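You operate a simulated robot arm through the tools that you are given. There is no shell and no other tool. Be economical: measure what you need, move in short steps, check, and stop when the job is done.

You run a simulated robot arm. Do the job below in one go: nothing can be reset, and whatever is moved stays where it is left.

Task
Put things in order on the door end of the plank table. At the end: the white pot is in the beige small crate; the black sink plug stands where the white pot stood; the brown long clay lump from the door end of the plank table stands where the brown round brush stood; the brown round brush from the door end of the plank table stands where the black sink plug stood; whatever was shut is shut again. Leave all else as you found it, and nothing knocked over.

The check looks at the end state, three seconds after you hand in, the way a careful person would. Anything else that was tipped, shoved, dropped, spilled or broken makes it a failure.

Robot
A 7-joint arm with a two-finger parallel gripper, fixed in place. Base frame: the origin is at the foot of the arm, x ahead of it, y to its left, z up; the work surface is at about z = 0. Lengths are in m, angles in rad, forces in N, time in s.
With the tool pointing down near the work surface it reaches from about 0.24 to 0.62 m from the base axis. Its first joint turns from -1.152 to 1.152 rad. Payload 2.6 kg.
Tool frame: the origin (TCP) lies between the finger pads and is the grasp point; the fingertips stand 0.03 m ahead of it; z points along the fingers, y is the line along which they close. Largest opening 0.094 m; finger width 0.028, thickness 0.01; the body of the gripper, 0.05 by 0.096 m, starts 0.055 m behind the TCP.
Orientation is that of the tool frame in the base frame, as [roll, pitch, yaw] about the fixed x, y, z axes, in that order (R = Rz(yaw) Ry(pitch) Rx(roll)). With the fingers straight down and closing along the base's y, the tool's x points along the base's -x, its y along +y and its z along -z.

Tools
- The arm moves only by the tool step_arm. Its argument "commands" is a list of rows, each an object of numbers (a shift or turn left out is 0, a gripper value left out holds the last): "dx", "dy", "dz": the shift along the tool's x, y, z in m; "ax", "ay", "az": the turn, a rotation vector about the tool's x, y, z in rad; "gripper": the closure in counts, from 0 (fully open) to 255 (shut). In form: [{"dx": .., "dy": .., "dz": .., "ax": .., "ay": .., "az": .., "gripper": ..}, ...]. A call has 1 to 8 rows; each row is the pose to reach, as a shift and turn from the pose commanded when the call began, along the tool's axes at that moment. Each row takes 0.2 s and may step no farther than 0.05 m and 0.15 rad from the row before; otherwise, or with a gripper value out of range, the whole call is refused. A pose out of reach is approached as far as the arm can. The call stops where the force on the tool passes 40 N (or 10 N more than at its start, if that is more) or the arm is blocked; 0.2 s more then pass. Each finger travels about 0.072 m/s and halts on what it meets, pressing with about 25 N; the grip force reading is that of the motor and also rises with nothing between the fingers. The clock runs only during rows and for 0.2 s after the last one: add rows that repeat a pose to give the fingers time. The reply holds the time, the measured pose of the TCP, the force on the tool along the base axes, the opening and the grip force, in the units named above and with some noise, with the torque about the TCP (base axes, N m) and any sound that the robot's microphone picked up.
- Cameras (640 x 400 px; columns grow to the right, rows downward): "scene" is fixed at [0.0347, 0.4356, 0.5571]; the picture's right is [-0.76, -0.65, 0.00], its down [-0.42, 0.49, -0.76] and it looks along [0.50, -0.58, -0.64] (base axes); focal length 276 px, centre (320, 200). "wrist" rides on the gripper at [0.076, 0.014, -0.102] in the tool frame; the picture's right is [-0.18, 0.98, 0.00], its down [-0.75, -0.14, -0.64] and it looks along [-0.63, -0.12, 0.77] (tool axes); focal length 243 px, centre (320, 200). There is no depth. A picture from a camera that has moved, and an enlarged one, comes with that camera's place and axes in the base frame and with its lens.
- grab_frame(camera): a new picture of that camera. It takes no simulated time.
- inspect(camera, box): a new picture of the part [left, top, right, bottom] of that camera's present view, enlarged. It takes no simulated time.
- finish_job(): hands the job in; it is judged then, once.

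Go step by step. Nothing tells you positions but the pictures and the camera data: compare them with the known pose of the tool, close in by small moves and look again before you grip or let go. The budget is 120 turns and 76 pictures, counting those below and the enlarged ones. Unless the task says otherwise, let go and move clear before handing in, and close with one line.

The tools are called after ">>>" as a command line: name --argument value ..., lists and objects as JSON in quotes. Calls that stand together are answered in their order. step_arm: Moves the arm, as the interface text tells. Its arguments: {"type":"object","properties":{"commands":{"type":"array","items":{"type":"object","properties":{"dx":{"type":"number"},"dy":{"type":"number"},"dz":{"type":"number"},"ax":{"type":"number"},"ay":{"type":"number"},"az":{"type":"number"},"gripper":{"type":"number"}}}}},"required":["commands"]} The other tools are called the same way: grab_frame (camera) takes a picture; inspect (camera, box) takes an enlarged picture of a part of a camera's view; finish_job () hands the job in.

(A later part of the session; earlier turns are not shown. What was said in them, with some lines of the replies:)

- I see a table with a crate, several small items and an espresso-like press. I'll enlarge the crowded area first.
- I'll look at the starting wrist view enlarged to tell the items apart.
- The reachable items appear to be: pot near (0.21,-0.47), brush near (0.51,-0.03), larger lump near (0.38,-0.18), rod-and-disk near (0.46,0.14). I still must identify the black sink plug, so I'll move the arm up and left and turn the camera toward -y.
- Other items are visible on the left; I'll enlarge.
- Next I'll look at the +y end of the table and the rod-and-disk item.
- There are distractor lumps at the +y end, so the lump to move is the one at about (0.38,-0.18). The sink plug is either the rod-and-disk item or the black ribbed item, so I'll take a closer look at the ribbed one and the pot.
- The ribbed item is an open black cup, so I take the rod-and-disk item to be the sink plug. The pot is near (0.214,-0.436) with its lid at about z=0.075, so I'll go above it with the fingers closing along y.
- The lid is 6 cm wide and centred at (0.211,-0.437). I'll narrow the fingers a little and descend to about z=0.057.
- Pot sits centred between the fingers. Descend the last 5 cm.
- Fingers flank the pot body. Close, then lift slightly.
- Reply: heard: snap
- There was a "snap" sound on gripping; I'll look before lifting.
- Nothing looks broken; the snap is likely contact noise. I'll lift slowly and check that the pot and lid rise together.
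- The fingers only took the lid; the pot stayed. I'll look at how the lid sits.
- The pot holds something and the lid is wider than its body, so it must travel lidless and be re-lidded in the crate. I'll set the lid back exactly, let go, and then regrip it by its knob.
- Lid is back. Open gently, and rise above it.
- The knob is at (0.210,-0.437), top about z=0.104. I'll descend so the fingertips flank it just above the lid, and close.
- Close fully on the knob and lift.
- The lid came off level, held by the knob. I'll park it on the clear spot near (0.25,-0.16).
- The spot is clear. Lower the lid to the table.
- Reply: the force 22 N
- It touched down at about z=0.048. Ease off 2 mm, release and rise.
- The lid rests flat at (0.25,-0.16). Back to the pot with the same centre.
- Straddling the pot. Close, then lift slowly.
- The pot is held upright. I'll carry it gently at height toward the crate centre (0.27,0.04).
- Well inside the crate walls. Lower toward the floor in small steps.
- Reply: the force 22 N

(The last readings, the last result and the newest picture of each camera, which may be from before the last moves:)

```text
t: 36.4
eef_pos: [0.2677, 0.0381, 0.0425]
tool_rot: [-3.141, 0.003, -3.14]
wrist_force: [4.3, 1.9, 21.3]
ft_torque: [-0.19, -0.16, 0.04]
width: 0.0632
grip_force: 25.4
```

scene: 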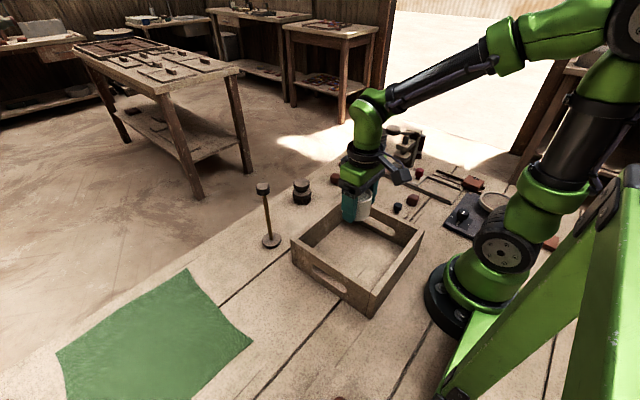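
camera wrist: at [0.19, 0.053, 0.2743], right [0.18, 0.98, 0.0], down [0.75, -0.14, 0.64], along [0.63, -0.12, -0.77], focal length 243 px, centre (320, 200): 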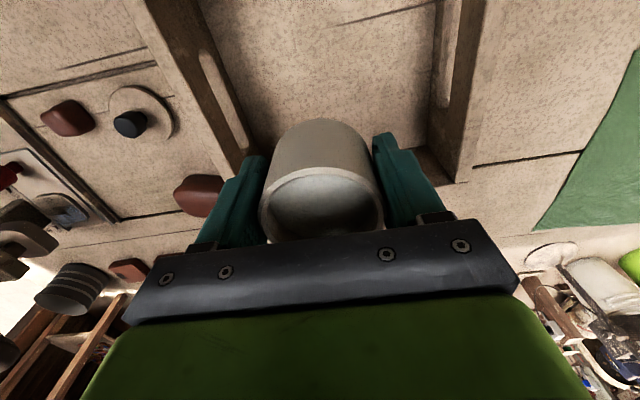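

Contact on the crate floor. Ease off, release and rise.

>>> step_arm --commands '[{"dz": -0.003}, {"dz": -0.003, "gripper": 70}, {"dz": -0.003, "gripper": 50}, {"dz": -0.003, "gripper": 40}, {"dz": -0.03, "gripper": 40}, {"dz": -0.07}, {"dz": -0.11}, {"dz": -0.14}]'

>>> grab_frame --camera "wrist"

```text
t: 38.2
eef_pos: [0.2657, 0.0382, 0.1827]
tool_rot: [3.141, 0.001, -3.141]
wrist_force: [0.5, 0.6, 0.9]
ft_torque: [-0.01, -0.02, 0.01]
width: 0.0793
grip_force: 0.1
```

```text
31 pictures are left
camera wrist: at [0.1889, 0.0535, 0.2865], right [0.18, 0.98, 0.0], down [0.75, -0.14, 0.64], along [0.63, -0.12, -0.77], focal length 243 px, centre (320, 200)
```

wrist: 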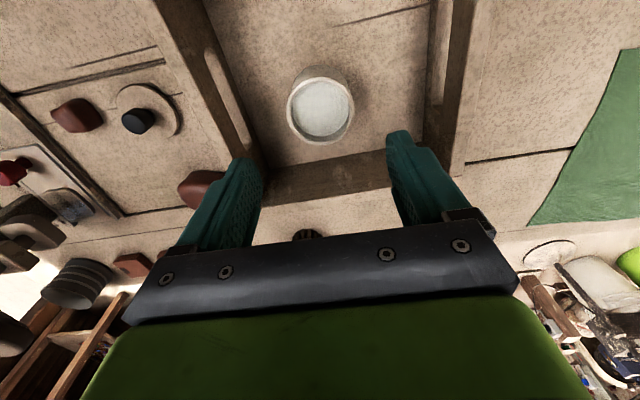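

The pot sits well in the crate at (0.267,0.0385). Now fetch the lid by its knob at (0.25,-0.161).

>>> step_arm --commands '[{"dx": 0.003, "dy": -0.045}, {"dx": 0.007, "dy": -0.09}, {"dx": 0.011, "dy": -0.135}, {"dx": 0.0155, "dy": -0.175}, {"dx": 0.0155, "dy": -0.199, "gripper": 110}, {"dx": 0.0155, "dy": -0.199, "dz": 0.045}, {"dx": 0.0155, "dy": -0.199, "dz": 0.08}, {"dx": 0.0155, "dy": -0.199, "dz": 0.1}]'

>>> inspect --camera "wrist" --box '[200, 60, 440, 250]'

```text
t: 40.0
eef_pos: [0.2504, -0.1613, 0.0823]
tool_rot: [-3.14, 0.001, 3.141]
wrist_force: [0.2, -0.2, 0.6]
ft_torque: [0.02, -0.01, 0.02]
width: 0.0537
grip_force: 0.2
```

```text
2.11 times, centred on (320, 155) of wrist
camera zoom: at [0.1738, -0.1451, 0.1863], right [0.18, 0.98, 0.0], down [0.75, -0.14, 0.64], along [0.63, -0.12, -0.77], focal length 511 px, centre (320, 295)
```

zoom: 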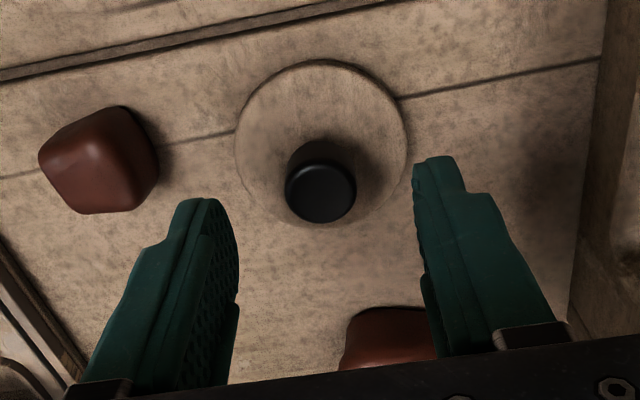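

Aligned with the knob. Descend, grip and lift.

>>> step_arm --commands '[{"dz": 0.02}, {"dz": 0.0335}, {"dz": 0.0335, "gripper": 215}, {"dz": 0.0335}, {"dz": 0.0335}, {"dz": 0.0335}, {"dz": 0.02}, {"dz": -0.02}]'

>>> step_arm --commands '[{"dz": -0.04}, {"dz": -0.07}, {"dz": -0.07, "dx": -0.002, "dy": 0.04}, {"dz": -0.07, "dx": -0.005, "dy": 0.08}, {"dz": -0.07, "dx": -0.009, "dy": 0.12}, {"dz": -0.07, "dx": -0.013, "dy": 0.16}, {"dz": -0.07, "dx": -0.017, "dy": 0.19}, {"dz": -0.07, "dx": -0.017, "dy": 0.2}]'

>>> inspect --camera "wrist" --box '[200, 60, 440, 250]'

```text
t: 41.8
eef_pos: [0.2516, -0.1606, 0.1016]
tool_rot: [-3.141, 0.0, 3.139]
wrist_force: [0.0, 0.2, 0.9]
ft_torque: [-0.01, 0.01, 0.01]
width: 0.0224
grip_force: 25.0
```

```text
t: 43.6
eef_pos: [0.2692, 0.04, 0.1706]
tool_rot: [3.141, 0.001, -3.141]
wrist_force: [-0.2, -0.1, -0.3]
ft_torque: [0.01, -0.01, 0.0]
width: 0.0226
grip_force: 25.1
```

```text
2.11 times, centred on (320, 155) of wrist
camera zoom: at [0.1927, 0.0542, 0.2745], right [0.18, 0.98, 0.0], down [0.75, -0.14, 0.64], along [0.63, -0.12, -0.77], focal length 511 px, centre (320, 295)
```

zoom: 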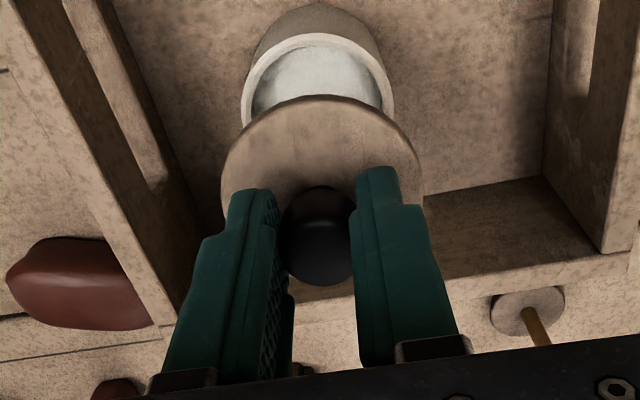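

Lid is over the pot. Lower it onto the rim.

>>> step_arm --commands '[{"dz": 0.025, "dx": 0.0015, "dy": -0.001}, {"dz": 0.045, "dx": 0.0015, "dy": -0.001}, {"dz": 0.056, "dx": 0.0015, "dy": -0.001}]'

>>> inspect --camera "wrist" --box '[200, 60, 440, 250]'

>>> step_arm --commands '[{"dz": 0.002}, {"dz": 0.004}]'

```text
t: 44.4
eef_pos: [0.2671, 0.0373, 0.1162]
tool_rot: [-3.141, -0.001, -3.141]
wrist_force: [-0.2, 0.3, -1.1]
ft_torque: [0.01, -0.03, -0.02]
width: 0.0222
grip_force: 24.4
```

```text
2.11 times, centred on (320, 155) of wrist
camera zoom: at [0.1909, 0.053, 0.2204], right [0.18, 0.98, 0.0], down [0.75, -0.14, 0.64], along [0.63, -0.12, -0.77], focal length 511 px, centre (320, 295)
```

zoom: 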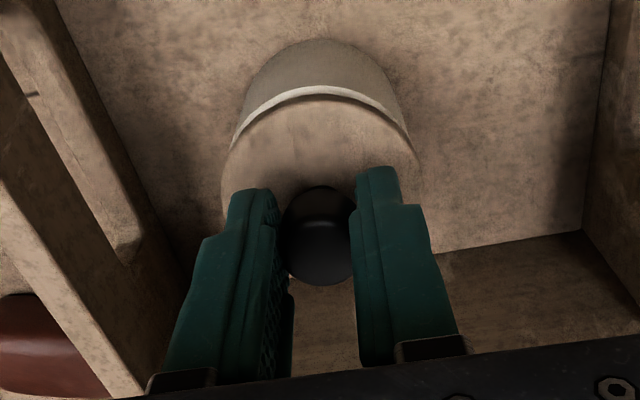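

```text
t: 45.0
eef_pos: [0.2659, 0.039, 0.113]
tool_rot: [3.141, -0.001, 3.141]
wrist_force: [0.5, 0.1, 0.2]
ft_torque: [0.03, 0.0, 0.02]
width: 0.0227
grip_force: 24.8
```

>>> step_arm --commands '[{"dz": 0.002}, {"dz": 0.004}]'

>>> step_arm --commands '[{"dz": 0.001}, {"dz": 0.002}]'

```text
t: 45.6
eef_pos: [0.2679, 0.0382, 0.1087]
tool_rot: [3.141, 0.004, -3.141]
wrist_force: [-8.4, -5.1, 28.3]
ft_torque: [-0.19, -0.15, -0.05]
width: 0.0225
grip_force: 24.4
heard: snap
```

```text
t: 46.2
eef_pos: [0.2679, 0.0387, 0.1073]
tool_rot: [-3.141, 0.002, 3.141]
wrist_force: [-7.2, -6.7, 37.1]
ft_torque: [-0.3, 0.01, -0.04]
width: 0.0223
grip_force: 25.2
```

A snap: the lid is seated. Ease off, release and rise.

>>> step_arm --commands '[{"dz": -0.003}, {"dz": -0.003, "gripper": 150}, {"dz": -0.003, "gripper": 120}, {"dz": -0.003, "gripper": 90}, {"dz": -0.03, "gripper": 90}, {"dz": -0.07}, {"dz": -0.11}]'

>>> grab_frame --camera "scene"

>>> inspect --camera "wrist" --box '[200, 60, 440, 250]'

```text
t: 47.8
eef_pos: [0.266, 0.0374, 0.2152]
tool_rot: [-3.14, -0.001, -3.141]
wrist_force: [-0.6, -0.2, -0.3]
ft_torque: [-0.02, 0.05, -0.02]
width: 0.0608
grip_force: 0.0
```

```text
27 pictures are left
```

scene: 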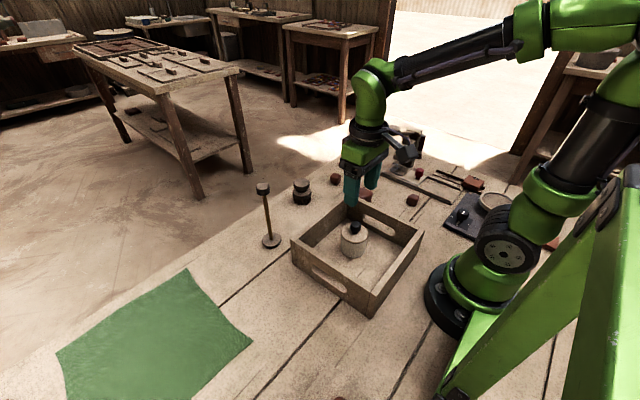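

```text
2.11 times, centred on (320, 155) of wrist
camera zoom: at [0.1894, 0.0529, 0.3192], right [0.18, 0.98, 0.0], down [0.75, -0.14, 0.64], along [0.63, -0.12, -0.77], focal length 511 px, centre (320, 295)
```

zoom: 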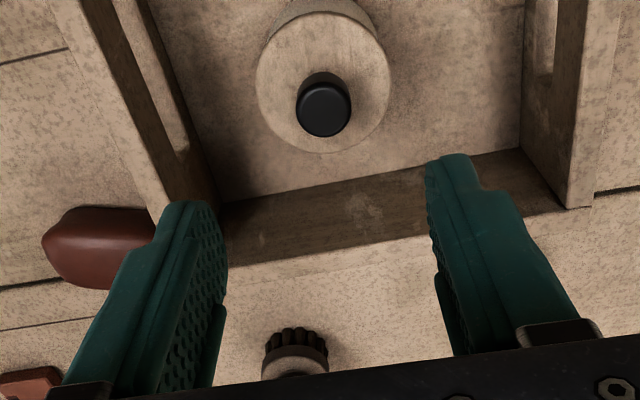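

The pot is in the crate with its lid shut. Next the plug at about (0.45,0.15), top near z=0.185; I'll move above it.

>>> step_arm --commands '[{"dz": -0.04}, {"dz": -0.06, "dx": -0.02, "dy": 0.01}, {"dz": -0.06, "dx": -0.06, "dy": 0.035}, {"dz": -0.06, "dx": -0.1, "dy": 0.06}, {"dz": -0.06, "dx": -0.14, "dy": 0.085}, {"dz": -0.06, "dx": -0.17, "dy": 0.105}, {"dz": -0.06, "dx": -0.1845, "dy": 0.112}, {"dz": -0.06, "dx": -0.1845, "dy": 0.112}]'

>>> grab_frame --camera "wrist"

>>> inspect --camera "scene" --box '[220, 100, 348, 260]'

```text
t: 49.6
eef_pos: [0.4522, 0.1527, 0.2762]
tool_rot: [3.141, 0.001, 3.139]
wrist_force: [1.2, -0.8, -0.5]
ft_torque: [0.02, 0.02, -0.03]
width: 0.061
grip_force: 0.1
```

```text
25 pictures are left
camera wrist: at [0.3753, 0.1678, 0.3791], right [0.18, 0.98, 0.0], down [0.75, -0.14, 0.64], along [0.63, -0.12, -0.77], focal length 243 px, centre (320, 200)
```

wrist: 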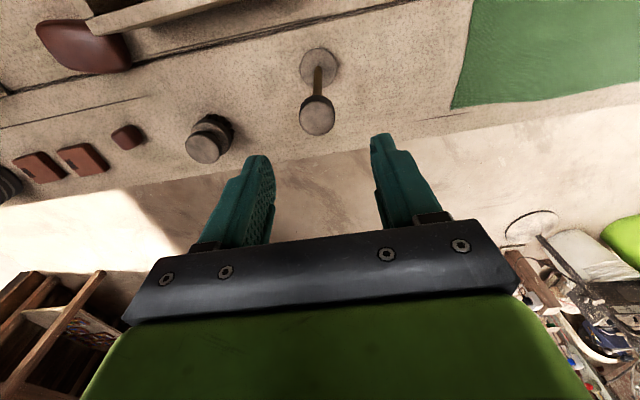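

```text
2.50 times, centred on (284, 180) of scene
camera zoom: at [0.0347, 0.4356, 0.5571], right [-0.76, -0.65, 0.0], down [-0.42, 0.49, -0.76], along [0.5, -0.58, -0.64], focal length 689 px, centre (410, 250)
```

zoom: 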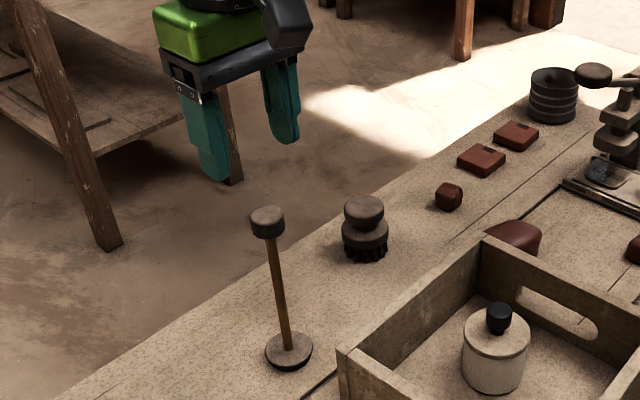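

The plug's cap is at (0.447,0.151), top z 0.186. Descend around the cap.

>>> step_arm --commands '[{"dz": 0.02, "dx": 0.005, "dy": -0.0015}, {"dz": 0.05, "dx": 0.005, "dy": -0.0015}, {"dz": 0.08, "dx": 0.005, "dy": -0.0015}, {"dz": 0.1, "dx": 0.005, "dy": -0.0015}, {"dz": 0.109, "dx": 0.005, "dy": -0.0015}]'

>>> inspect --camera "wrist" --box '[200, 60, 440, 250]'

>>> inspect --camera "scene" --box '[220, 150, 316, 250]'

```text
t: 50.8
eef_pos: [0.4473, 0.1494, 0.1656]
tool_rot: [3.141, 0.001, -3.141]
wrist_force: [0.4, 0.5, 0.6]
ft_torque: [-0.01, 0.0, -0.02]
width: 0.0609
grip_force: 0.0
```

```text
2.11 times, centred on (320, 155) of wrist
camera zoom: at [0.3702, 0.1652, 0.2691], right [0.18, 0.98, 0.0], down [0.75, -0.14, 0.64], along [0.63, -0.12, -0.77], focal length 511 px, centre (320, 295)
```

zoom: 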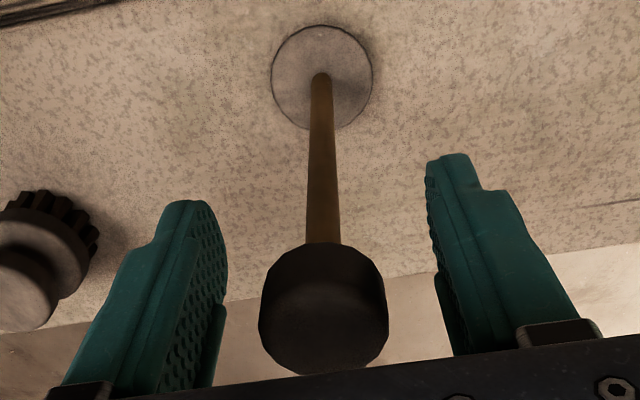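

```text
4.00 times, centred on (268, 200) of scene
camera zoom: at [0.0347, 0.4356, 0.5571], right [-0.76, -0.65, 0.0], down [-0.42, 0.49, -0.76], along [0.5, -0.58, -0.64], focal length 1103 px, centre (528, 200)
```

zoom: 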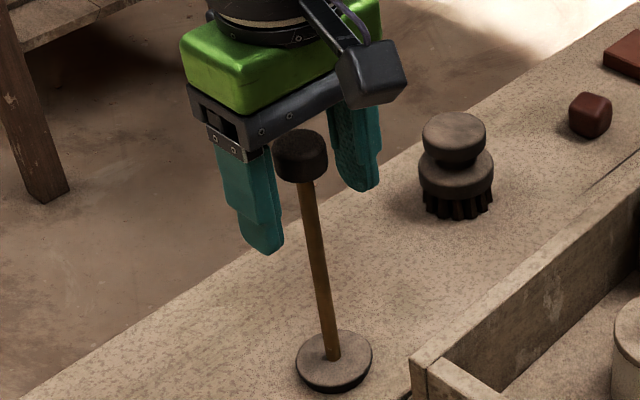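

Centred within about a millimetre. Close on the cap, then lift a little.

>>> step_arm --commands '[{"dy": 0.001, "gripper": 90}, {"dy": 0.001, "gripper": 150}, {"dy": 0.001, "gripper": 200}, {"dy": 0.001, "gripper": 200}, {"dy": 0.001, "gripper": 200}, {"dy": 0.001, "dz": -0.01}, {"dy": 0.001, "dz": -0.03}, {"dy": 0.001, "dz": -0.05}]'

>>> inspect --camera "scene" --box '[220, 150, 316, 250]'

```text
t: 52.6
eef_pos: [0.4474, 0.1492, 0.217]
tool_rot: [3.141, 0.001, 3.141]
wrist_force: [-0.8, 0.2, -1.8]
ft_torque: [0.0, 0.0, 0.0]
width: 0.0301
grip_force: 25.2
```

```text
4.00 times, centred on (268, 200) of scene
camera zoom: at [0.0347, 0.4356, 0.5571], right [-0.76, -0.65, 0.0], down [-0.42, 0.49, -0.76], along [0.5, -0.58, -0.64], focal length 1103 px, centre (528, 200)
```

zoom: 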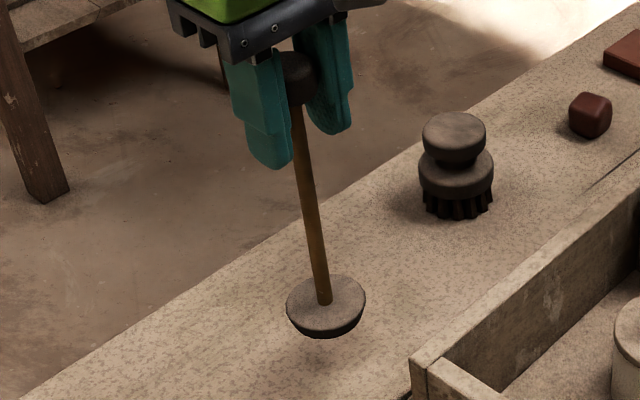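

The whole plug lifts, tapered disk underneath. Carry it high: first back over the crate, then along −y to the pot's old place.

>>> step_arm --commands '[{"dz": -0.03}, {"dz": -0.065, "dx": 0.01, "dy": -0.005}, {"dz": -0.085, "dx": 0.04, "dy": -0.02}, {"dz": -0.085, "dx": 0.075, "dy": -0.04}, {"dz": -0.085, "dx": 0.11, "dy": -0.06}, {"dz": -0.085, "dx": 0.145, "dy": -0.08}, {"dz": -0.085, "dx": 0.175, "dy": -0.095}, {"dz": -0.085, "dx": 0.187, "dy": -0.1}]'

>>> step_arm --commands '[{"dx": 0.003, "dy": -0.025}, {"dx": 0.007, "dy": -0.06}, {"dx": 0.011, "dy": -0.1}, {"dx": 0.015, "dy": -0.14}, {"dx": 0.019, "dy": -0.18}, {"dx": 0.023, "dy": -0.22}, {"dx": 0.027, "dy": -0.26}, {"dx": 0.03, "dy": -0.285}]'

>>> step_arm --commands '[{"dx": 0.003, "dy": -0.025}, {"dx": 0.007, "dy": -0.06}, {"dx": 0.011, "dy": -0.1}, {"dx": 0.015, "dy": -0.14}, {"dx": 0.018, "dy": -0.175}, {"dx": 0.02, "dy": -0.195}, {"dx": 0.02, "dy": -0.202}, {"dx": 0.02, "dy": -0.202, "dz": 0.03}]'

>>> grab_frame --camera "wrist"

>>> inspect --camera "scene" --box '[380, 100, 508, 190]'

```text
t: 54.4
eef_pos: [0.2583, 0.0496, 0.3017]
tool_rot: [-3.141, 0.0, 3.141]
wrist_force: [-0.3, 0.5, -1.7]
ft_torque: [0.0, -0.01, -0.02]
width: 0.0299
grip_force: 24.9
```

```text
t: 56.2
eef_pos: [0.2287, -0.236, 0.3009]
tool_rot: [3.14, 0.0, -3.142]
wrist_force: [-0.4, 0.3, -0.9]
ft_torque: [-0.04, -0.01, 0.02]
width: 0.0297
grip_force: 24.9
```

```text
t: 58.0
eef_pos: [0.2088, -0.4385, 0.2744]
tool_rot: [-3.141, -0.001, 3.141]
wrist_force: [0.0, -0.9, -1.5]
ft_torque: [0.01, 0.01, 0.0]
width: 0.0296
grip_force: 25.2
```

```text
20 pictures are left
camera wrist: at [0.1327, -0.4221, 0.3764], right [0.18, 0.98, 0.0], down [0.75, -0.14, 0.64], along [0.63, -0.12, -0.77], focal length 243 px, centre (320, 200)
```

wrist: 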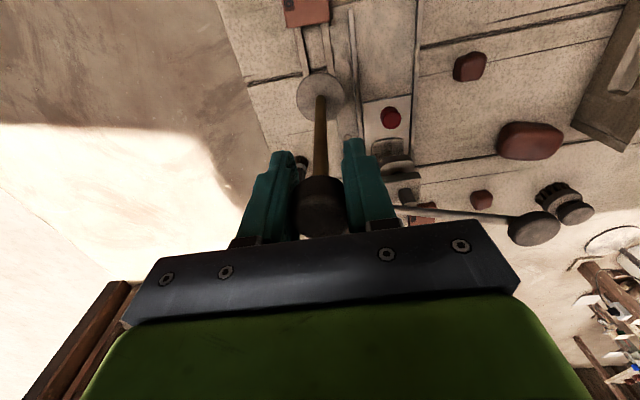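

```text
4.44 times, centred on (444, 145) of scene
camera zoom: at [0.0347, 0.4356, 0.5571], right [-0.76, -0.65, 0.0], down [-0.42, 0.49, -0.76], along [0.5, -0.58, -0.64], focal length 1225 px, centre (-231, 444)
```

zoom: 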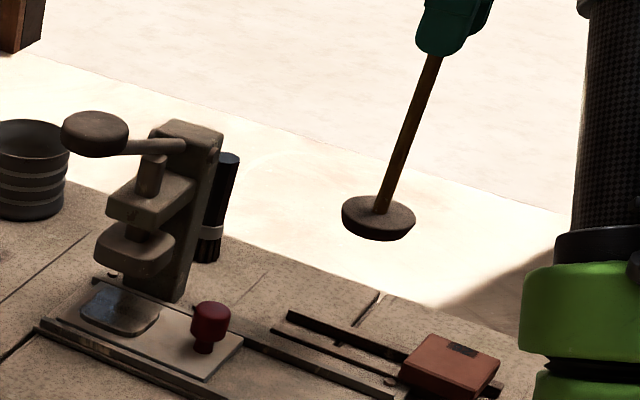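

The plug hangs plumb over the two rails. Lower it.

>>> step_arm --commands '[{"dz": 0.025, "dx": -0.0012, "dy": 0.001}, {"dz": 0.05, "dx": -0.0012, "dy": 0.001}, {"dz": 0.07, "dx": -0.0012, "dy": 0.001}, {"dz": 0.083, "dx": -0.0012, "dy": 0.001}, {"dz": 0.09, "dx": -0.0012, "dy": 0.001}]'

>>> inspect --camera "scene" --box '[400, 110, 496, 190]'

>>> step_arm --commands '[{"dz": 0.002}, {"dz": 0.004}]'

```text
t: 59.2
eef_pos: [0.2095, -0.4368, 0.1829]
tool_rot: [-3.14, 0.0, 3.141]
wrist_force: [1.3, -0.5, -0.7]
ft_torque: [0.0, -0.02, -0.03]
width: 0.0297
grip_force: 25.1
```

```text
5.00 times, centred on (448, 150) of scene
camera zoom: at [0.0347, 0.4356, 0.5571], right [-0.76, -0.65, 0.0], down [-0.42, 0.49, -0.76], along [0.5, -0.58, -0.64], focal length 1378 px, centre (-320, 450)
```

zoom: 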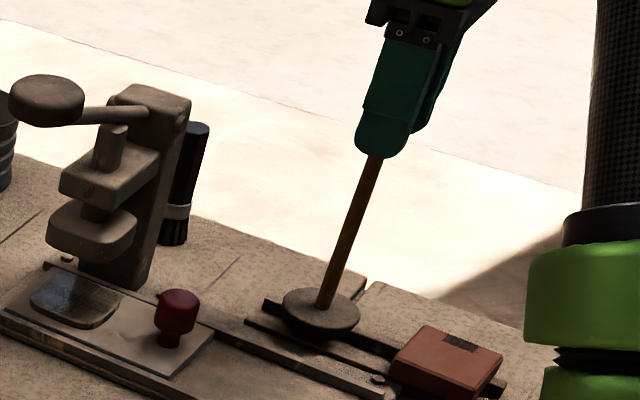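

```text
t: 59.8
eef_pos: [0.2105, -0.4377, 0.1771]
tool_rot: [3.14, -0.001, -3.141]
wrist_force: [0.3, -0.8, -1.6]
ft_torque: [-0.01, 0.01, -0.02]
width: 0.0295
grip_force: 25.2
```

>>> step_arm --commands '[{"dz": 0.002}, {"dz": 0.0035}]'

>>> step_arm --commands '[{"dz": 0.001}, {"dz": 0.002}]'

```text
t: 60.4
eef_pos: [0.2112, -0.4366, 0.1753]
tool_rot: [-3.14, 0.001, 3.141]
wrist_force: [-0.3, 3.3, 8.5]
ft_torque: [0.25, 0.13, -0.02]
width: 0.0299
grip_force: 25.2
```

```text
t: 61.0
eef_pos: [0.212, -0.4369, 0.1757]
tool_rot: [-3.136, 0.005, -3.141]
wrist_force: [0.0, 2.8, 25.2]
ft_torque: [0.12, -0.23, -0.03]
width: 0.0294
grip_force: 24.7
```

Seated on the rails. Ease off, open, rise straight up, and look.

>>> step_arm --commands '[{"dz": -0.0025}, {"dz": -0.0025, "gripper": 190}, {"dz": -0.0025, "gripper": 150}, {"dz": -0.0025, "gripper": 90}, {"dz": -0.0025, "gripper": 60}, {"dz": -0.03, "gripper": 60}, {"dz": -0.07}, {"dz": -0.11}]'

>>> inspect --camera "scene" --box '[400, 110, 496, 190]'

```text
t: 62.8
eef_pos: [0.2118, -0.438, 0.2837]
tool_rot: [-3.142, 0.001, -3.14]
wrist_force: [-0.1, 0.9, 0.5]
ft_torque: [0.0, 0.04, -0.07]
width: 0.072
grip_force: 0.0
```

```text
5.00 times, centred on (448, 150) of scene
camera zoom: at [0.0347, 0.4356, 0.5571], right [-0.76, -0.65, 0.0], down [-0.42, 0.49, -0.76], along [0.5, -0.58, -0.64], focal length 1378 px, centre (-320, 450)
```

zoom: 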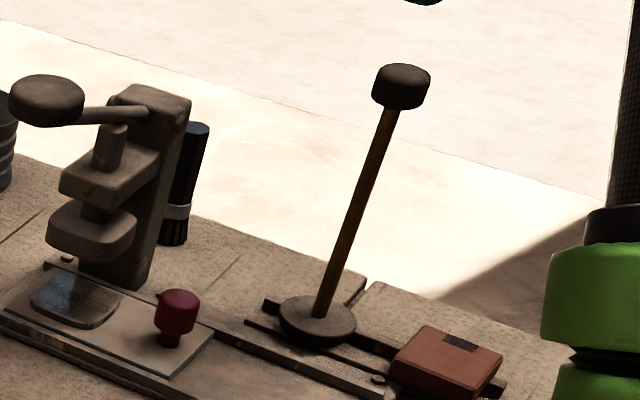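

The plug stands upright at the pot's place. Next the brush at about (0.51,-0.03): route around the lever at safe height.

>>> step_arm --commands '[{"dz": -0.03}, {"dz": -0.03, "dx": -0.008, "dy": 0.045}, {"dz": -0.03, "dx": -0.016, "dy": 0.09}, {"dz": -0.03, "dx": -0.025, "dy": 0.135}, {"dz": -0.03, "dx": -0.035, "dy": 0.18}, {"dz": -0.03, "dx": -0.045, "dy": 0.225}, {"dz": -0.03, "dx": -0.055, "dy": 0.27}, {"dz": -0.03, "dx": -0.06, "dy": 0.315}]'

>>> step_arm --commands '[{"dx": -0.04, "dy": 0.015, "gripper": 0}, {"dx": -0.08, "dy": 0.03}, {"dx": -0.12, "dy": 0.045}, {"dx": -0.16, "dy": 0.06}, {"dx": -0.2, "dy": 0.075}, {"dx": -0.238, "dy": 0.092}, {"dx": -0.238, "dy": 0.092, "dz": 0.05}, {"dx": -0.238, "dy": 0.092, "dz": 0.1}]'

>>> grab_frame --camera "wrist"

```text
t: 64.6
eef_pos: [0.2701, -0.1212, 0.3139]
tool_rot: [3.141, 0.001, 3.139]
wrist_force: [-0.5, -0.1, 0.0]
ft_torque: [-0.05, 0.02, -0.01]
width: 0.0718
grip_force: 0.0
```

```text
t: 66.4
eef_pos: [0.5085, -0.03, 0.2125]
tool_rot: [-3.141, -0.001, 3.141]
wrist_force: [1.5, 0.0, -0.5]
ft_torque: [-0.01, 0.03, 0.0]
width: 0.0941
grip_force: 0.0
```

```text
16 pictures are left
camera wrist: at [0.4317, -0.0147, 0.3158], right [0.18, 0.98, 0.0], down [0.75, -0.14, 0.64], along [0.63, -0.12, -0.77], focal length 243 px, centre (320, 200)
```

wrist: 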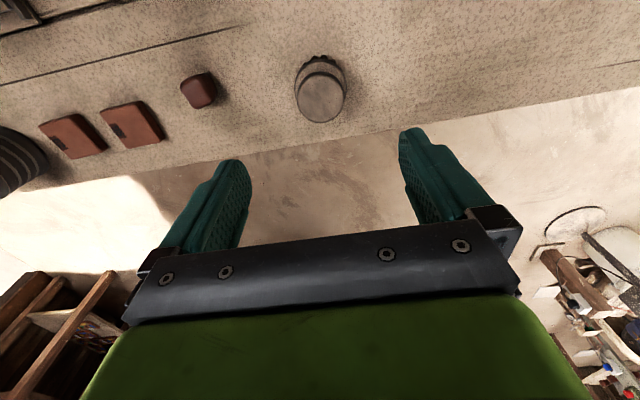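

The brush is at (0.504,-0.029). Descend around it.

>>> step_arm --commands '[{"dz": 0.04, "dx": 0.0045, "dy": 0.001}, {"dz": 0.08, "dx": 0.0045, "dy": 0.001}, {"dz": 0.12, "dx": 0.0045, "dy": 0.001}, {"dz": 0.15, "dx": 0.0045, "dy": 0.001}, {"dz": 0.165, "dx": 0.0045, "dy": 0.001}]'

>>> inspect --camera "scene" --box '[250, 140, 346, 220]'

```text
t: 67.6
eef_pos: [0.5027, -0.0275, 0.0461]
tool_rot: [3.141, 0.0, 3.139]
wrist_force: [0.0, -0.8, -0.2]
ft_torque: [0.02, 0.02, 0.0]
width: 0.0939
grip_force: 0.1
```

```text
5.00 times, centred on (298, 180) of scene
camera zoom: at [0.0347, 0.4356, 0.5571], right [-0.76, -0.65, 0.0], down [-0.42, 0.49, -0.76], along [0.5, -0.58, -0.64], focal length 1378 px, centre (430, 300)
```

zoom: 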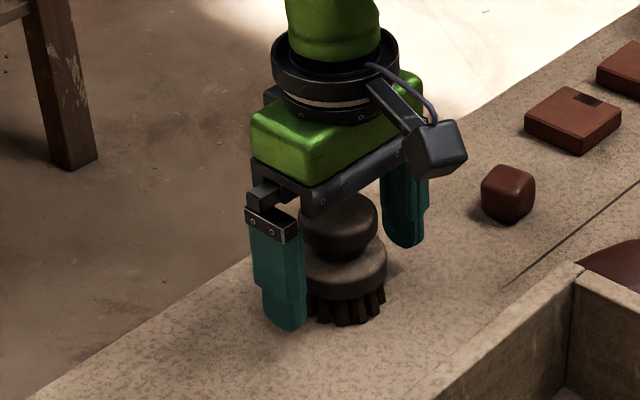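

Straddled. Close and lift a little.

>>> step_arm --commands '[{"gripper": 80}, {"gripper": 160}, {"gripper": 160}, {"gripper": 160}, {"gripper": 160}, {"dz": -0.01}, {"dz": -0.04}, {"dz": -0.08}]'

>>> inspect --camera "scene" --box '[250, 120, 346, 200]'

```text
t: 69.4
eef_pos: [0.5046, -0.0302, 0.129]
tool_rot: [3.14, -0.002, -3.142]
wrist_force: [0.1, -0.4, -1.0]
ft_torque: [-0.03, 0.01, -0.01]
width: 0.0564
grip_force: 24.7
```

```text
5.00 times, centred on (298, 160) of scene
camera zoom: at [0.0347, 0.4356, 0.5571], right [-0.76, -0.65, 0.0], down [-0.42, 0.49, -0.76], along [0.5, -0.58, -0.64], focal length 1378 px, centre (430, 400)
```

zoom: 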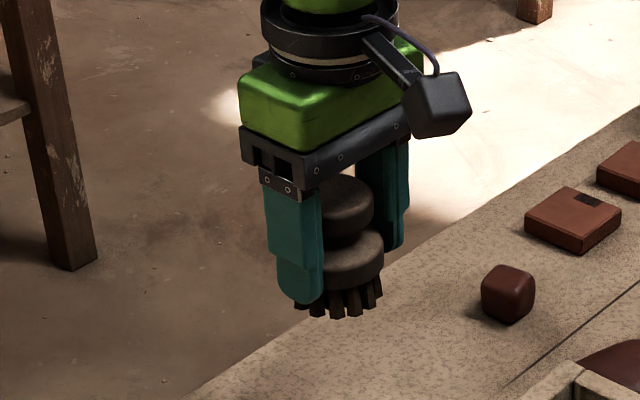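

Brush held. Carry to the plug's old spot (0.4475,0.151) and lower.

>>> step_arm --commands '[{"dx": 0.01, "dy": 0.03}, {"dx": 0.022, "dy": 0.07}, {"dx": 0.035, "dy": 0.11}, {"dx": 0.048, "dy": 0.15}, {"dx": 0.056, "dy": 0.18}, {"dx": 0.056, "dy": 0.18, "dz": 0.035}, {"dx": 0.056, "dy": 0.18, "dz": 0.065}, {"dx": 0.056, "dy": 0.18, "dz": 0.077}]'

>>> step_arm --commands '[{"dz": 0.002}, {"dz": 0.003}]'

```text
t: 71.2
eef_pos: [0.4471, 0.1522, 0.0521]
tool_rot: [3.141, -0.001, -3.142]
wrist_force: [-0.5, -0.2, -0.1]
ft_torque: [0.01, -0.03, 0.0]
width: 0.0562
grip_force: 25.0
```

```text
t: 71.8
eef_pos: [0.4465, 0.1515, 0.0485]
tool_rot: [-3.141, 0.001, 3.141]
wrist_force: [0.6, -0.6, 0.3]
ft_torque: [0.04, 0.01, -0.01]
width: 0.0564
grip_force: 24.8
```

>>> step_arm --commands '[{"dz": 0.0015}, {"dz": 0.003}]'

```text
t: 72.4
eef_pos: [0.4491, 0.1527, 0.047]
tool_rot: [3.139, 0.004, 3.141]
wrist_force: [-7.0, -1.4, 22.4]
ft_torque: [-0.1, 0.1, -0.16]
width: 0.0566
grip_force: 25.5
```

Touchdown. Release and rise.

>>> step_arm --commands '[{"dz": -0.002}, {"dz": -0.002, "gripper": 80}, {"dz": -0.002, "gripper": 30}, {"dz": -0.002, "gripper": 0}, {"dz": -0.03, "gripper": 0}, {"dz": -0.07}, {"dz": -0.11}, {"dz": -0.15}]'

>>> grab_frame --camera "wrist"

```text
t: 74.2
eef_pos: [0.4496, 0.1521, 0.1929]
tool_rot: [3.142, -0.002, -3.141]
wrist_force: [-0.4, 0.0, -0.4]
ft_torque: [-0.01, -0.02, 0.05]
width: 0.0938
grip_force: 0.0
```

```text
13 pictures are left
camera wrist: at [0.3723, 0.1687, 0.2974], right [0.18, 0.98, 0.0], down [0.75, -0.14, 0.64], along [0.63, -0.12, -0.77], focal length 243 px, centre (320, 200)
```

wrist: 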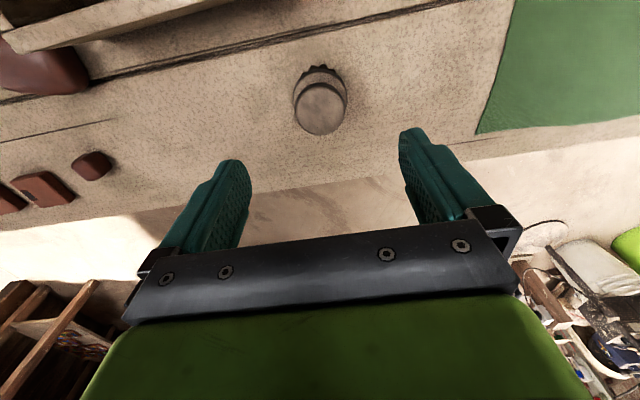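

The brush stands upright. Now the long lump near (0.368,-0.128): I'll move above it, turning the gripper 90° to close across its narrow side.

>>> step_arm --commands '[{"dz": -0.03, "az": 0.14}, {"dz": -0.04, "dx": 0.012, "dy": -0.04, "az": 0.28}, {"dz": -0.04, "dx": 0.024, "dy": -0.08, "az": 0.42}, {"dz": -0.04, "dx": 0.036, "dy": -0.12, "az": 0.56}, {"dz": -0.04, "dx": 0.048, "dy": -0.16, "az": 0.7}, {"dz": -0.04, "dx": 0.06, "dy": -0.2, "az": 0.84}, {"dz": -0.04, "dx": 0.072, "dy": -0.24, "az": 0.98}, {"dz": -0.04, "dx": 0.082, "dy": -0.28, "az": 1.12}]'

>>> step_arm --commands '[{"az": 0.15}, {"az": 0.3}, {"az": 0.45}, {"az": 0.45}]'

>>> grab_frame --camera "wrist"

```text
t: 76.0
eef_pos: [0.3655, -0.1291, 0.2349]
tool_rot: [3.14, -0.001, 2.018]
wrist_force: [0.3, 0.6, -0.8]
ft_torque: [0.0, 0.02, 0.01]
width: 0.0939
grip_force: 0.1
```

```text
t: 77.0
eef_pos: [0.3658, -0.1288, 0.2353]
tool_rot: [3.139, -0.001, 1.568]
wrist_force: [-0.1, -0.2, 0.1]
ft_torque: [0.03, 0.03, 0.0]
width: 0.0939
grip_force: 0.0
```

```text
12 pictures are left
camera wrist: at [0.3795, -0.0515, 0.3385], right [0.98, -0.19, 0.0], down [-0.14, -0.75, 0.64], along [-0.12, -0.63, -0.77], focal length 243 px, centre (320, 200)
```

wrist: 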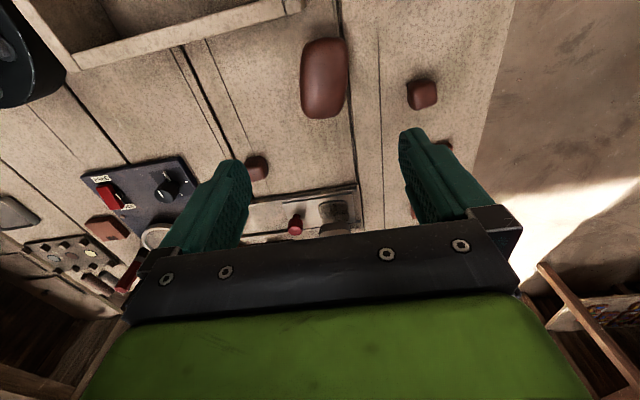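

The lump's centre is (0.370,-0.128), 5.6 cm across. Descend with the fingers open on either side.

>>> step_arm --commands '[{"dz": 0.045, "dy": 0.004}, {"dz": 0.09, "dy": 0.004}, {"dz": 0.13, "dy": 0.004}]'

>>> inspect --camera "wrist" --box '[200, 40, 440, 230]'

```text
t: 77.8
eef_pos: [0.3712, -0.1273, 0.1042]
tool_rot: [3.141, -0.001, 1.57]
wrist_force: [0.0, -0.3, -0.5]
ft_torque: [-0.01, -0.03, -0.01]
width: 0.0939
grip_force: 0.0
```

```text
2.11 times, centred on (320, 135) of wrist
camera zoom: at [0.3851, -0.0505, 0.2082], right [0.98, -0.18, 0.0], down [-0.14, -0.75, 0.64], along [-0.12, -0.63, -0.77], focal length 511 px, centre (320, 337)
```

zoom: 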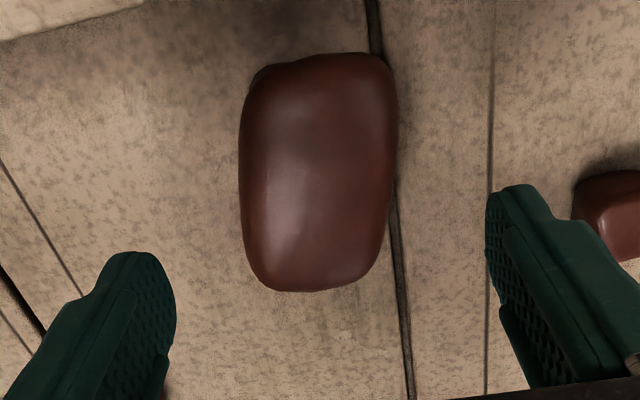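

Aligned. Descend to z≈0.04 and close.

>>> step_arm --commands '[{"dz": 0.03, "dy": -0.001, "dx": 0.001}, {"dz": 0.055, "dy": -0.001, "dx": 0.001}, {"dz": 0.066, "dy": -0.001, "dx": 0.001}, {"dz": 0.066, "dy": -0.001, "dx": 0.001, "gripper": 80}, {"dz": 0.066, "dy": -0.001, "dx": 0.001, "gripper": 160}, {"dz": 0.066, "dy": -0.001, "dx": 0.001}, {"dz": 0.066, "dy": -0.001, "dx": 0.001}]'

>>> step_arm --commands '[{"dz": -0.01}, {"dz": -0.03}, {"dz": -0.07}, {"dz": -0.1}]'

>>> inspect --camera "wrist" --box '[200, 60, 440, 250]'

```text
t: 79.4
eef_pos: [0.3706, -0.1275, 0.0408]
tool_rot: [3.142, 0.001, 1.573]
wrist_force: [0.3, -0.3, 1.0]
ft_torque: [0.03, -0.03, -0.02]
width: 0.0572
grip_force: 25.1
```

```text
t: 80.4
eef_pos: [0.3698, -0.1274, 0.1382]
tool_rot: [-3.141, 0.001, 1.571]
wrist_force: [1.1, 0.5, -3.3]
ft_torque: [0.03, 0.01, 0.03]
width: 0.0572
grip_force: 24.8
```

```text
2.11 times, centred on (320, 155) of wrist
camera zoom: at [0.3829, -0.0497, 0.242], right [0.98, -0.18, 0.0], down [-0.14, -0.75, 0.64], along [-0.12, -0.63, -0.77], focal length 511 px, centre (320, 295)
```

zoom: 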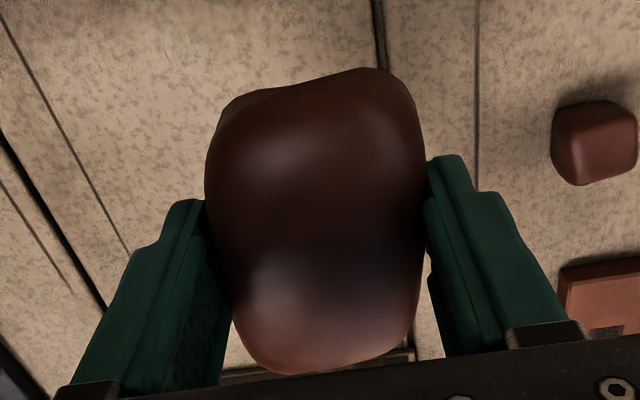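

Lump held level. Carry to the brush's old spot (0.504,-0.029) and lower.

>>> step_arm --commands '[{"dy": 0.03, "dx": 0.02}, {"dy": 0.065, "dx": 0.046}, {"dy": 0.1, "dx": 0.072}, {"dy": 0.134, "dx": 0.0965}, {"dy": 0.134, "dx": 0.0965, "dz": 0.03}, {"dy": 0.134, "dx": 0.0965, "dz": 0.065}, {"dy": 0.134, "dx": 0.0965, "dz": 0.088}, {"dy": 0.134, "dx": 0.0965, "dz": 0.093}]'

>>> step_arm --commands '[{"dz": 0.002}, {"dz": 0.004}]'

```text
t: 82.2
eef_pos: [0.5046, -0.0302, 0.0455]
tool_rot: [-3.142, 0.001, 1.573]
wrist_force: [-0.8, 0.3, -2.9]
ft_torque: [0.01, 0.03, 0.01]
width: 0.0573
grip_force: 25.2
```

```text
t: 82.8
eef_pos: [0.5025, -0.0301, 0.0417]
tool_rot: [-3.141, -0.001, 1.569]
wrist_force: [-0.6, 0.6, -3.9]
ft_torque: [0.03, -0.03, -0.02]
width: 0.0573
grip_force: 25.1
```

>>> step_arm --commands '[{"dz": 0.0015}, {"dz": 0.0025}]'

```text
t: 83.4
eef_pos: [0.5026, -0.0292, 0.0391]
tool_rot: [3.14, 0.0, 1.572]
wrist_force: [-1.0, -0.3, -0.9]
ft_torque: [0.03, 0.03, -0.01]
width: 0.0574
grip_force: 25.3
```

>>> step_arm --commands '[{"dz": 0.001}, {"dz": 0.0015}]'

```text
t: 84.0
eef_pos: [0.5048, -0.0311, 0.0383]
tool_rot: [3.139, 0.0, 1.571]
wrist_force: [-6.5, -0.3, 16.2]
ft_torque: [0.32, 0.0, -0.01]
width: 0.0571
grip_force: 25.1
```

Touchdown. Release and rise.

>>> step_arm --commands '[{"dz": -0.001}, {"dz": -0.001, "gripper": 80}, {"dz": -0.001, "gripper": 30}, {"dz": -0.001, "gripper": 0}, {"dz": -0.03, "gripper": 0}, {"dz": -0.075}, {"dz": -0.12}, {"dz": -0.165}]'

>>> step_arm --commands '[{"dz": -0.04}, {"dz": -0.08, "dy": -0.03}, {"dz": -0.1, "dy": -0.07}, {"dz": -0.12, "dy": -0.11}]'

>>> grab_frame --camera "scene"

>>> inspect --camera "scene" --box '[240, 120, 440, 270]'

```text
t: 85.8
eef_pos: [0.5048, -0.0316, 0.2029]
tool_rot: [-3.141, 0.0, 1.572]
wrist_force: [-0.4, -0.6, 0.7]
ft_torque: [-0.02, -0.01, 0.02]
width: 0.094
grip_force: 0.0
```

```text
t: 86.8
eef_pos: [0.3927, -0.0314, 0.3214]
tool_rot: [-3.141, 0.001, 1.573]
wrist_force: [0.4, -0.2, -0.3]
ft_torque: [0.03, 0.0, 0.03]
width: 0.094
grip_force: 0.2
```

```text
9 pictures are left
```

scene: 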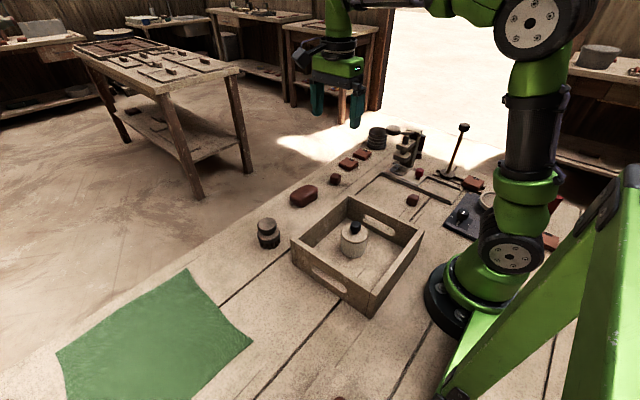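

```text
2.67 times, centred on (340, 195) of scene
camera zoom: at [0.0347, 0.4356, 0.5571], right [-0.76, -0.65, 0.0], down [-0.42, 0.49, -0.76], along [0.5, -0.58, -0.64], focal length 735 px, centre (267, 213)
```

zoom: 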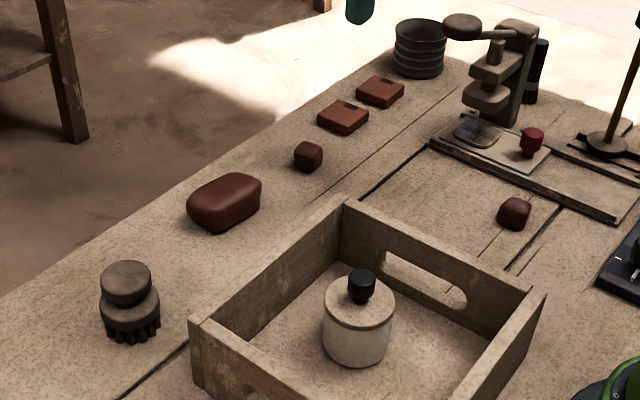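

Everything is in its place: the pot is lidded in the crate, the plug is upright on the rails, and the brush and lump have been moved. The arm is clear, so I'm handing in.

>>> finish_job

```text
The job is handed in.
```

The job is handed in. The white pot is in the beige crate with its lid snapped shut. The black sink plug stands where the pot stood, the brown brush where the plug stood, and the long clay lump where the brush stood.
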